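You operate a simulated robot arm through the tools that you are given. There is no shell and no other tool. Be economical: measure what you need, move in short steps, check, and stop when the job is done.

You run a simulated robot arm. Do the job below in one go: nothing can be reset, and whatever is moved stays where it is left.

TASK
Put the blue strap roll on the blue booklet on the packing table top.

Only the result counts: the job must be done as asked and must still hold three seconds after the hand-in. Knocking over, shifting, dropping, spilling or breaking anything else fails it.

THE ROBOT
A 6-joint arm with a two-finger parallel gripper, fixed in place. Base frame: the origin is at the foot of the arm, x ahead of it, y to its left, z up; the work surface is at about z = 0. Readings come in mm, rad, newtons and seconds.
With the tool pointing down near the work surface it reaches from about 160 to 420 mm from the base axis. Its first joint turns from -1.152 to 1.152 rad. Payload 1.57 kg.
Tool frame: the origin (TCP) lies between the finger pads and is the grasp point; the fingertips stand 30 mm ahead of it; z points along the fingers, y is the line along which they close. Largest opening 80 mm; finger width 17, thickness 12; the body of the gripper, 40 by 82 mm, starts 80 mm behind the TCP.
Orientation is that of the tool frame in the base frame, as [roll, pitch, yaw] about the fixed x, y, z axes, in that order (R = Rz(yaw) Ry(pitch) Rx(roll)). With the fingers straight down and closing along the base's y, the tool's x points along the base's -x, its y along +y and its z along -z.

THE INTERFACE
- The arm moves only by the tool arm_command. Its argument "commands" is a list of rows, each a list of 7 numbers: the turn, a rotation vector about the tool's x, y, z in rad, then the shift along the tool's x, y, z in mm, then the gripper command, from -1 (shut) to 1 (fully open), values between in proportion. In form: [[rx, ry, rz, tx, ty, tz, claw], ...]. A call has 1 to 10 rows; each row is the pose to reach, as a shift and turn from the pose commanded when the call began, along the tool's axes at that moment. Rows are played at 5 a second. More than 50 mm and 0.15 rad between two rows, or a gripper value outside its range, and nothing of the call is played. Where a pose cannot be reached the arm comes as near as it can. A force on the tool above 40 N (or 10 N above the force at the start of the call, whichever is more), or a blocked arm, ends the call early, and 0.2 s more pass. The fingers move at their own pace (about 153 mm/s each) and stop on an object; they squeeze with about 21 N. The grip force told is the motor's: it shows also when the fingers shut on nothing. Time passes only in rows, and 0.2 s behind the last, so rows that repeat a pose let the fingers close. The reply holds the time, the measured pose of the TCP, the force on the tool along the base axes, the opening and the grip force, in the units named above and with some noise.
- Cameras (640 x 400 px; columns grow to the right, rows downward): "scene" is fixed at [45.1, -329, 417.4]; the picture's right is [0.84, -0.55, 0.00], its down [-0.35, -0.53, -0.77] and it looks along [0.42, 0.65, -0.64] (base axes); focal length 284 px, centre (320, 200). "wrist" rides on the gripper at [-32, 0, -78] in the tool frame; the picture's right is [0.00, -1.00, 0.00], its down [0.97, 0.00, -0.24] and it looks along [0.24, 0.00, 0.97] (tool axes); focal length 218 px, centre (320, 200). There is no depth. A picture from a camera that has moved, and an enlarged one, comes with that camera's place and axes in the base frame and with its lens.
- camera(camera): a new picture of that camera. The clock stands still meanwhile.
- close_up(camera, box): a new picture of the part [left, top, right, bottom] of that camera's present view, enlarged. The clock stands still meanwhile.
- hand_in(): hands the job in; it is judged then, once.

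Work in short steps. Places have to be worked out from the pictures, the camera data and where the tool is seen: move nearer, look again, correct. Check each grasp and each placing, and mend what went wrong. You have 90 turns and 36 pictures in all, those below and enlarged ones among them. Open the gripper and draw the arm clear of the work before you hand the job in, unless the task says otherwise; then end with one line.

The tools are called after "Call:" by a JSON object that holds its "method" and its "body". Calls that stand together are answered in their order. arm_command: Moves the arm, as the interface text tells. Its arguments: {"type":"object","properties":{"commands":{"type":"array","items":{"type":"array","items":{"type":"number"}}}},"required":["commands"]} The other tools are called the same way: camera (camera) takes a picture; close_up (camera, box) takes an enlarged picture of a part of a camera's view; hand_in () hands the job in.

At the start:

```text
clock: 0.0
position: [195.2, -119.8, 244.7]
ee_rot: [3.142, 0.0, -3.141]
contact_force: [-0.3, -0.6, 0.6]
width: 80.0
grip_force: 0.1
```

scene: 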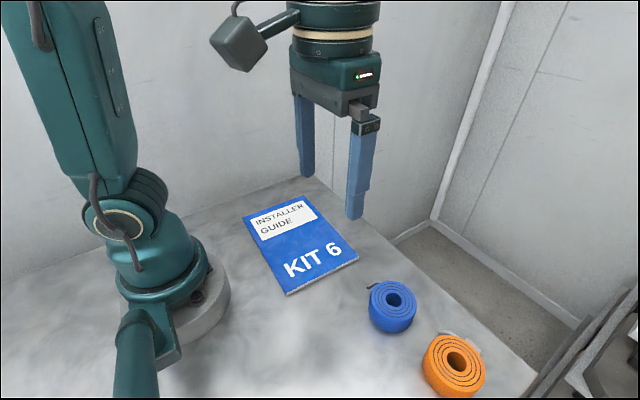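
wrist: 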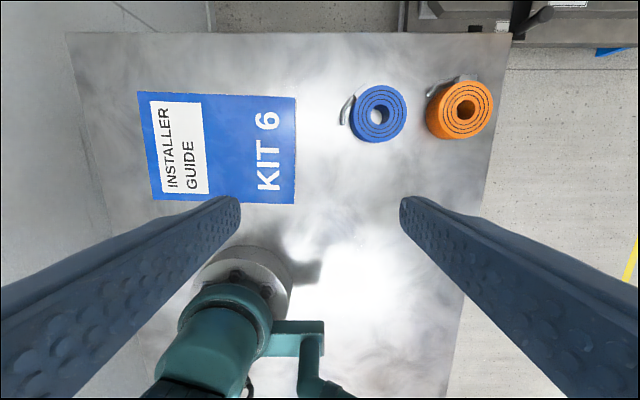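

The blue roll seems to be near (267,-193) and the booklet centre near (224,22). I'll zoom in to see the roll's size and its loose tail.

Call:
{"method": "close_up", "body": {"camera": "wrist", "box": [320, 60, 512, 180]}}

Call:
{"method": "close_up", "body": {"camera": "scene", "box": [340, 260, 500, 360]}}

```text
3.33 times, centred on (416, 120) of wrist
camera zoom: at [227.2, -120.7, 323.4], right [0.0, -1.0, 0.0], down [-0.97, 0.0, 0.24], along [-0.24, 0.0, -0.97], focal length 728 px, centre (0, 467)
```

zoom: 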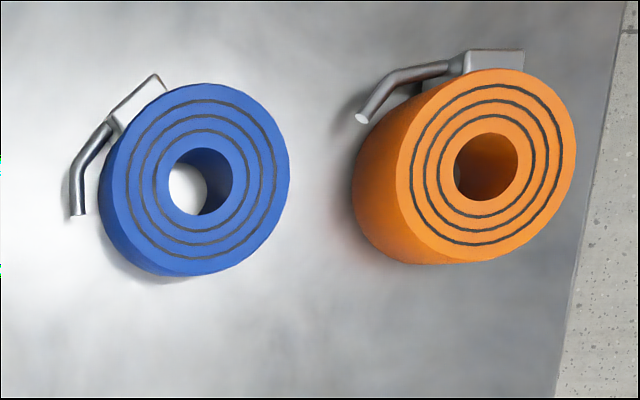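

```text
4.00 times, centred on (420, 310) of scene
camera zoom: at [45.1, -329.0, 417.4], right [0.84, -0.55, 0.0], down [-0.35, -0.53, -0.77], along [0.42, 0.65, -0.64], focal length 1137 px, centre (-80, -240)
```

zoom: 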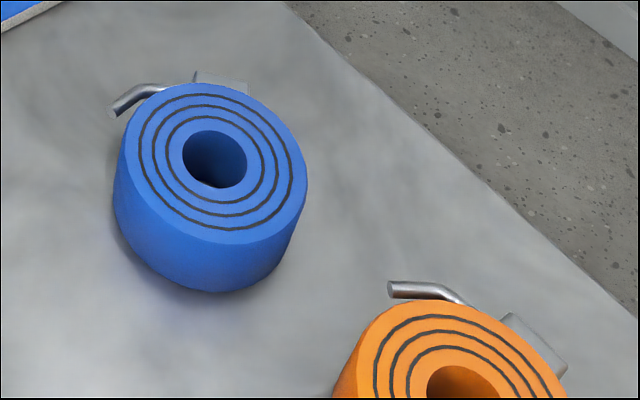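

The roll is about 64 mm across and 30 mm high, centred near (265,-196). Its buckle and tail sit toward +x/+y, so I'll close along the -20°/160° line to clear them. I'm moving above it with a 70° turn, then looking again.

Call:
{"method": "arm_command", "body": {"commands": [[0, 0, -0.1222, -7, -7.6, 11.5, 1], [0, 0, -0.2444, -14, -15.2, 23, 1], [0, 0, -0.3666, -21, -22.8, 34.5, 1], [0, 0, -0.4888, -28, -30.4, 46, 1], [0, 0, -0.611, -35, -38, 57.5, 1], [0, 0, -0.7332, -42, -45.6, 69, 1], [0, 0, -0.8554, -49, -53.2, 80.5, 1], [0, 0, -0.9776, -56, -60.8, 92, 1], [0, 0, -1.0998, -63, -68.4, 103.5, 1], [0, 0, -1.222, -70, -76, 115, 1]]}}

Call:
{"method": "camera", "body": {"camera": "wrist"}}

Call:
{"method": "camera", "body": {"camera": "scene"}}

```text
clock: 2.2
position: [263.8, -195.6, 130.2]
ee_rot: [3.141, 0.001, -1.917]
contact_force: [0.7, -0.3, 0.2]
width: 79.8
grip_force: 0.1
```

```text
31 pictures are left
camera wrist: at [275.2, -166.4, 208.0], right [0.94, -0.34, 0.0], down [-0.33, -0.91, 0.24], along [-0.08, -0.23, -0.97], focal length 218 px, centre (320, 200)
```

wrist: 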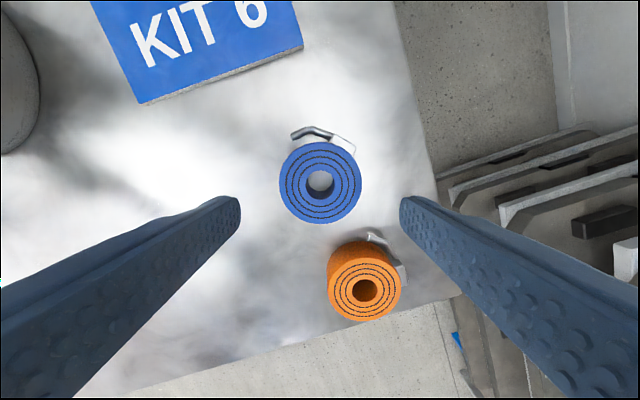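

```text
30 pictures are left
```

scene: 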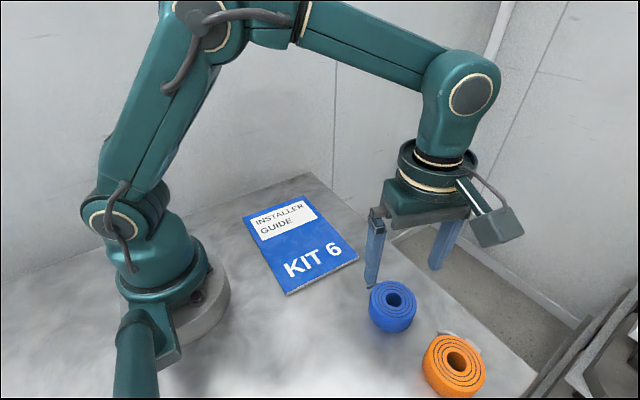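

From the tool's own view, the roll is centred along the closing line and about 67 mm across, with the buckle clear of both fingers. I'll go down to just above it and check again.

Call:
{"method": "arm_command", "body": {"commands": [[0, 0, 0, -2, 0, 20, 1], [0, 0, 0, -2, 0, 40, 1], [0, 0, 0, -2, 0, 52, 1], [0, 0, 0, -2, 0, 52, 1]]}}

Call:
{"method": "camera", "body": {"camera": "wrist"}}

Call:
{"method": "close_up", "body": {"camera": "scene", "box": [340, 220, 500, 340]}}

```text
clock: 3.2
position: [265.9, -194.3, 76.7]
ee_rot: [-3.141, 0.0, -1.919]
contact_force: [0.7, 0.1, 0.1]
width: 79.7
grip_force: 0.1
```

```text
29 pictures are left
camera wrist: at [276.0, -165.0, 154.8], right [0.94, -0.34, 0.0], down [-0.33, -0.91, 0.24], along [-0.08, -0.23, -0.97], focal length 218 px, centre (320, 200)
```

wrist: 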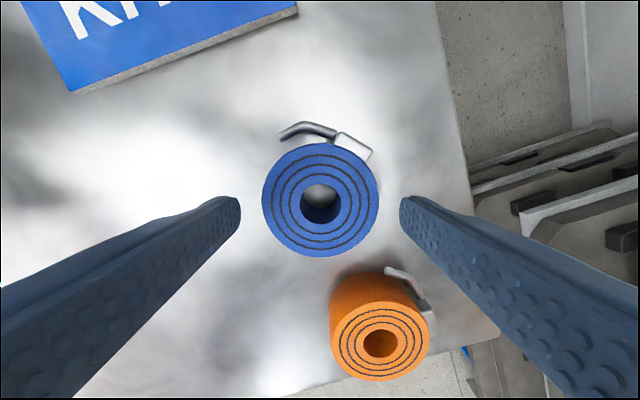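

```text
3.33 times, centred on (420, 280) of scene
camera zoom: at [45.1, -329.0, 417.4], right [0.84, -0.55, 0.0], down [-0.35, -0.53, -0.77], along [0.42, 0.65, -0.64], focal length 948 px, centre (-13, -67)
```

zoom: 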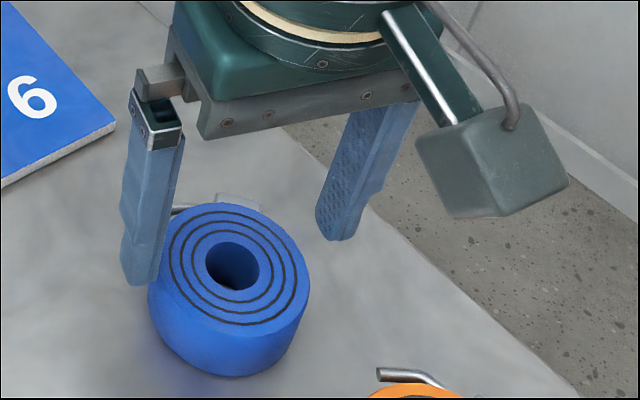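

The roll is centred at column 320 with about 5 mm free on each side. I'll lower until the fingertips are about 4 mm above the table, watching the force.

Call:
{"method": "arm_command", "body": {"commands": [[0, 0, 0, 1, 0, 12, 1], [0, 0, 0, 1, 0, 22, 1], [0, 0, 0, 1, 0, 32, 1], [0, 0, 0, 1, 0, 43, 1], [0, 0, 0, 1, 0, 43, 1]]}}

Call:
{"method": "camera", "body": {"camera": "wrist"}}

```text
clock: 4.4
position: [265.3, -195.2, 34.6]
ee_rot: [-3.141, 0.0, -1.919]
contact_force: [0.0, 0.3, -0.3]
width: 80.1
grip_force: 0.0
```

```text
27 pictures are left
camera wrist: at [276.8, -165.1, 113.5], right [0.94, -0.34, 0.0], down [-0.33, -0.91, 0.24], along [-0.08, -0.23, -0.97], focal length 218 px, centre (320, 200)
```

wrist: 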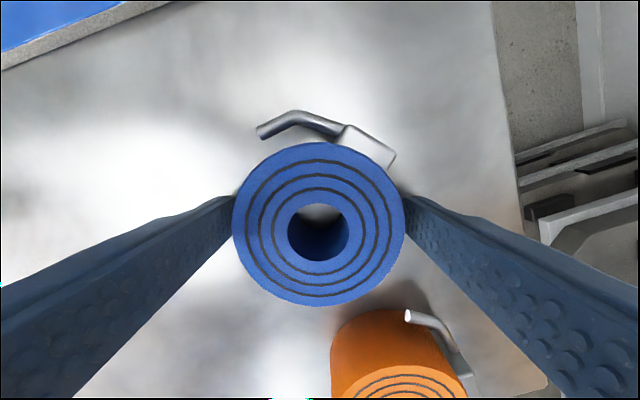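

The fingers straddle the roll without contact and it is centred. Closing now.

Call:
{"method": "arm_command", "body": {"commands": [[0, 0, 0, 0, 0, 0, 0.8], [0, 0, 0, 0, 0, 0, 0.5], [0, 0, 0, 0, 0, 0, 0.3], [0, 0, 0, 0, 0, 0, 0.3]]}}

```text
clock: 5.4
position: [266.5, -194.7, 35.1]
ee_rot: [3.139, -0.001, -1.92]
contact_force: [0.1, 0.4, 0.5]
width: 68.4
grip_force: 21.1
```

The grip stopped at 68.4 mm with 21 N, which matches the roll. Lifting slowly.

Call:
{"method": "arm_command", "body": {"commands": [[0, 0, 0, 0, 0, -5, 0.3], [0, 0, 0, 0, 0, -15, 0.3], [0, 0, 0, 0, 0, -35, 0.3], [0, 0, 0, 0, 0, -60, 0.3], [0, 0, 0, 0, 0, -90, 0.3], [0, 0, 0, 0, 0, -90, 0.3]]}}

Call:
{"method": "camera", "body": {"camera": "scene"}}

Call:
{"method": "camera", "body": {"camera": "wrist"}}

```text
clock: 6.8
position: [262.4, -195.4, 126.3]
ee_rot: [-3.141, -0.001, -1.918]
contact_force: [-0.6, 0.1, -1.6]
width: 68.2
grip_force: 20.9
```

```text
26 pictures are left
```

scene: 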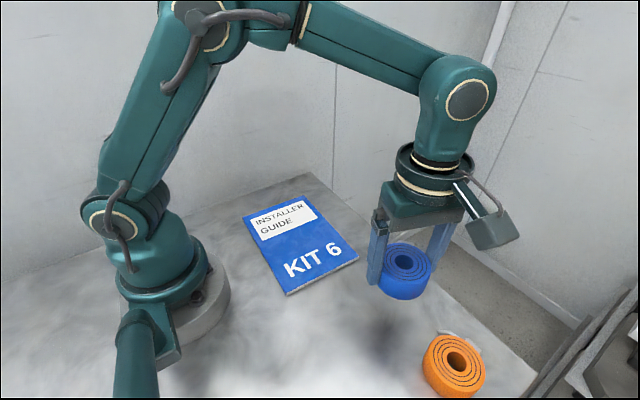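

```text
25 pictures are left
camera wrist: at [274.0, -165.4, 204.2], right [0.94, -0.34, 0.0], down [-0.33, -0.91, 0.24], along [-0.08, -0.23, -0.97], focal length 218 px, centre (320, 200)
```

wrist: 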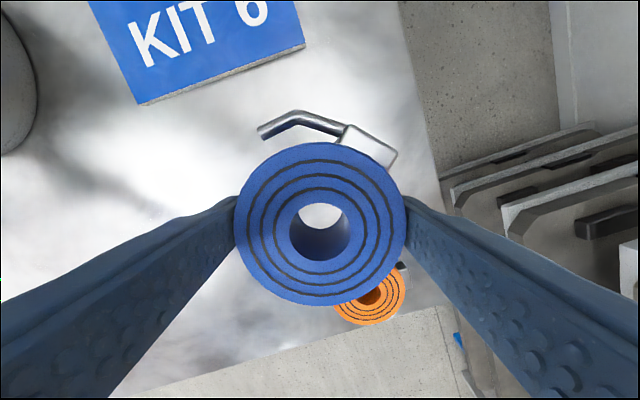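

The roll is held and level. I place the booklet centre at about (219,18), roughly 150 × 210 mm. I'm carrying the roll at this height to about (225,5), keeping the same orientation.

Call:
{"method": "arm_command", "body": {"commands": [[0, 0, 0, -17.5, 10.5, 0, 0.3], [0, 0, 0, -35, 21, 0, 0.3], [0, 0, 0, -52.5, 31.5, 0, 0.3], [0, 0, 0, -70, 42, 0, 0.3], [0, 0, 0, -87.5, 52.5, 0, 0.3], [0, 0, 0, -105, 63, 0, 0.3], [0, 0, 0, -122.5, 73.5, 0, 0.3], [0, 0, 0, -140, 84, 0, 0.3], [0, 0, 0, -157.5, 94.5, 0, 0.3], [0, 0, 0, -175, 105, 0, 0.3]]}}

Call:
{"method": "camera", "body": {"camera": "scene"}}

Call:
{"method": "camera", "body": {"camera": "wrist"}}

```text
clock: 9.0
position: [227.2, 6.7, 123.7]
ee_rot: [-3.141, 0.0, -1.919]
contact_force: [-0.3, -0.1, -0.6]
width: 68.2
grip_force: 20.8
```

```text
24 pictures are left
```

scene: 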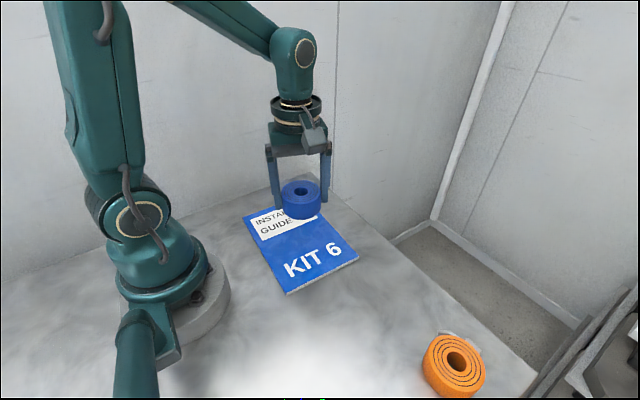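

```text
23 pictures are left
camera wrist: at [238.8, 35.6, 202.4], right [0.94, -0.34, 0.0], down [-0.33, -0.91, 0.24], along [-0.08, -0.23, -0.97], focal length 218 px, centre (320, 200)
```

wrist: 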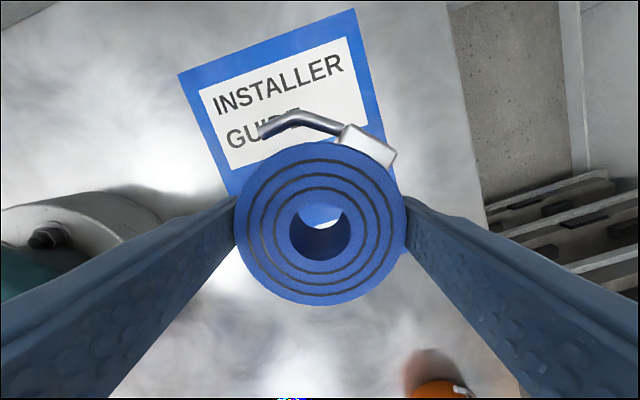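

The booklet spans x of about 151–297 and reaches y of about 123, so the roll at (227,7) is well over it. I'll lower most of the way, then use small steps while watching the force.

Call:
{"method": "arm_command", "body": {"commands": [[0, 0, 0, 0, 0, 15, 0.3], [0, 0, 0, 0, 0, 30, 0.3], [0, 0, 0, 0, 0, 45, 0.3], [0, 0, 0, 0, 0, 60, 0.3], [0, 0, 0, 0, 0, 70, 0.3], [0, 0, 0, 0, 0, 70, 0.3]]}}

Call:
{"method": "close_up", "body": {"camera": "scene", "box": [220, 170, 380, 310]}}

```text
clock: 10.4
position: [224.6, 5.1, 53.4]
ee_rot: [-3.141, 0.0, -1.921]
contact_force: [0.2, 0.6, -0.6]
width: 68.2
grip_force: 20.9
```

```text
2.86 times, centred on (300, 240) of scene
camera zoom: at [45.1, -329.0, 417.4], right [0.84, -0.55, 0.0], down [-0.35, -0.53, -0.77], along [0.42, 0.65, -0.64], focal length 812 px, centre (377, 86)
```

zoom: 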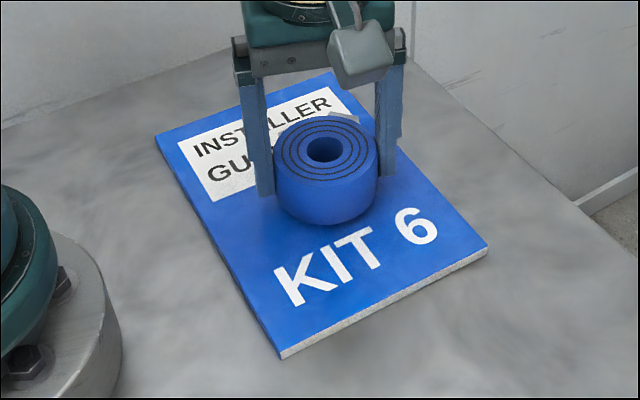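

The booklet is about 8–9 mm thick, so contact should come near TCP z = 43–44. Stepping down gently.

Call:
{"method": "arm_command", "body": {"commands": [[0, 0, 0, 0, 0, 3, 0.3], [0, 0, 0, 0, 0, 6, 0.3], [0, 0, 0, 0, 0, 8, 0.3], [0, 0, 0, 0, 0, 8, 0.3]]}}

```text
clock: 11.4
position: [226.0, 5.7, 47.1]
ee_rot: [-3.141, 0.0, -1.916]
contact_force: [0.5, 0.1, -1.2]
width: 68.6
grip_force: 21.0
```

No contact yet; continuing down in small steps.

Call:
{"method": "arm_command", "body": {"commands": [[0, 0, 0, 0, 0, 1, 0.3], [0, 0, 0, 0, 0, 2, 0.3], [0, 0, 0, 0, 0, 2, 0.3]]}}

```text
clock: 12.2
position: [226.3, 4.6, 45.2]
ee_rot: [-3.141, 0.0, -1.919]
contact_force: [-0.5, 0.5, -1.2]
width: 68.0
grip_force: 20.7
```

Still free; another 1 mm.

Call:
{"method": "arm_command", "body": {"commands": [[0, 0, 0, 0, 0, 1, 0.3], [0, 0, 0, 0, 0, 1, 0.3]]}}

Call:
{"method": "close_up", "body": {"camera": "scene", "box": [260, 180, 340, 230]}}

```text
clock: 12.8
position: [227.0, 5.4, 44.2]
ee_rot: [-3.141, 0.0, -1.92]
contact_force: [-2.3, 2.2, 10.3]
width: 68.1
grip_force: 20.7
```

```text
8.00 times, centred on (300, 205) of scene
camera zoom: at [45.1, -329.0, 417.4], right [0.84, -0.55, 0.0], down [-0.35, -0.53, -0.77], along [0.42, 0.65, -0.64], focal length 2275 px, centre (480, 160)
```

zoom: 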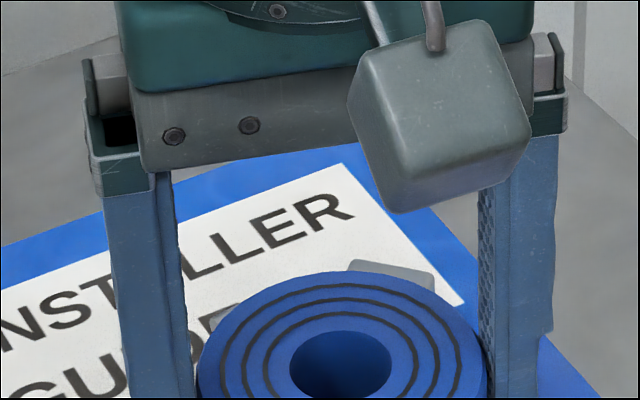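

Contact at 10 N means the roll is resting on the booklet. Opening gently, then drawing straight up.

Call:
{"method": "arm_command", "body": {"commands": [[0, 0, 0, 0, 0, 0, 0.8], [0, 0, 0, 0, 0, 0, 1], [0, 0, 0, 0, 0, 0, 1]]}}

Call:
{"method": "camera", "body": {"camera": "wrist"}}

```text
clock: 13.6
position: [227.5, 4.9, 44.7]
ee_rot: [3.141, 0.001, -1.92]
contact_force: [0.1, 0.2, 0.3]
width: 79.8
grip_force: 0.1
```

```text
20 pictures are left
camera wrist: at [237.8, 34.8, 122.4], right [0.94, -0.34, 0.0], down [-0.33, -0.91, 0.24], along [-0.08, -0.23, -0.97], focal length 218 px, centre (320, 200)
```

wrist: 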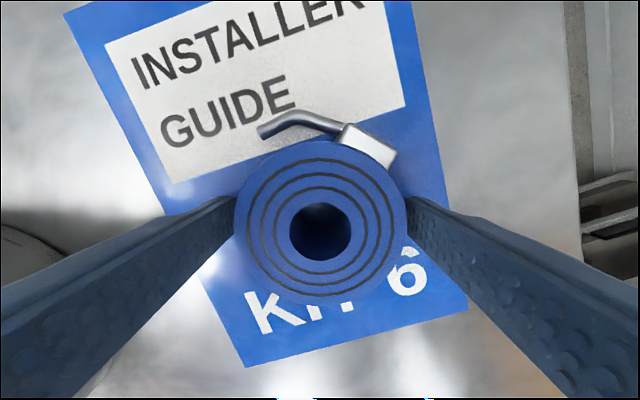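

The roll is released and stands on the booklet with both fingers clear. Retreating straight up.

Call:
{"method": "arm_command", "body": {"commands": [[0, 0, 0, 0, 0, -10, 1], [0, 0, 0, 0, 0, -25, 1], [0, 0, 0, 0, 0, -45, 1], [0, 0, 0, 0, 0, -75, 1], [0, 0, 0, 0, 0, -110, 1], [0, 0, 0, 0, 0, -140, 1], [0, 0, 0, 0, 0, -140, 1]]}}

Call:
{"method": "camera", "body": {"camera": "scene"}}

Call:
{"method": "camera", "body": {"camera": "wrist"}}

```text
clock: 15.2
position: [229.9, 6.0, 184.2]
ee_rot: [3.141, 0.002, -1.918]
contact_force: [-1.0, -0.7, -0.7]
width: 80.0
grip_force: 0.0
```

```text
19 pictures are left
```

scene: 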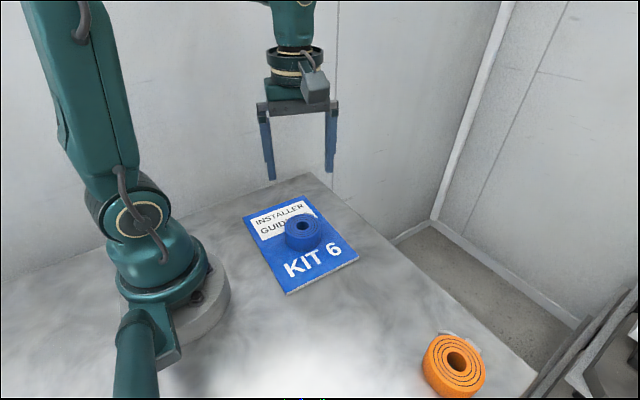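

```text
18 pictures are left
camera wrist: at [241.0, 35.8, 263.5], right [0.94, -0.34, 0.0], down [-0.33, -0.91, 0.24], along [-0.08, -0.23, -0.97], focal length 218 px, centre (320, 200)
```

wrist: 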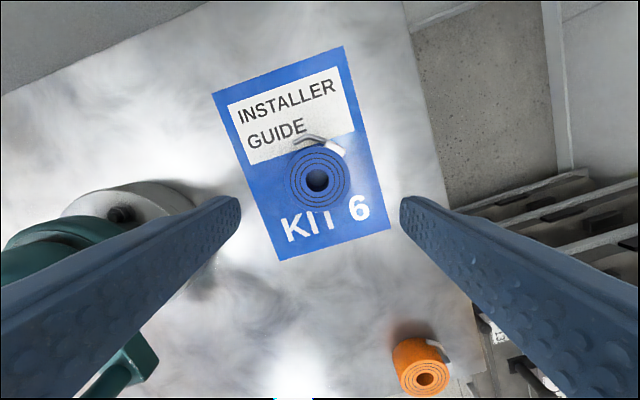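

The roll lies flat in the middle of the booklet, the booklet and orange roll haven't moved, and the arm is clear. Handing in.

Call:
{"method": "hand_in", "body": {}}

```text
The job is handed in.
```

The blue strap roll is on the blue booklet, the gripper is open and clear, and the booklet and orange roll show no sign of having moved.
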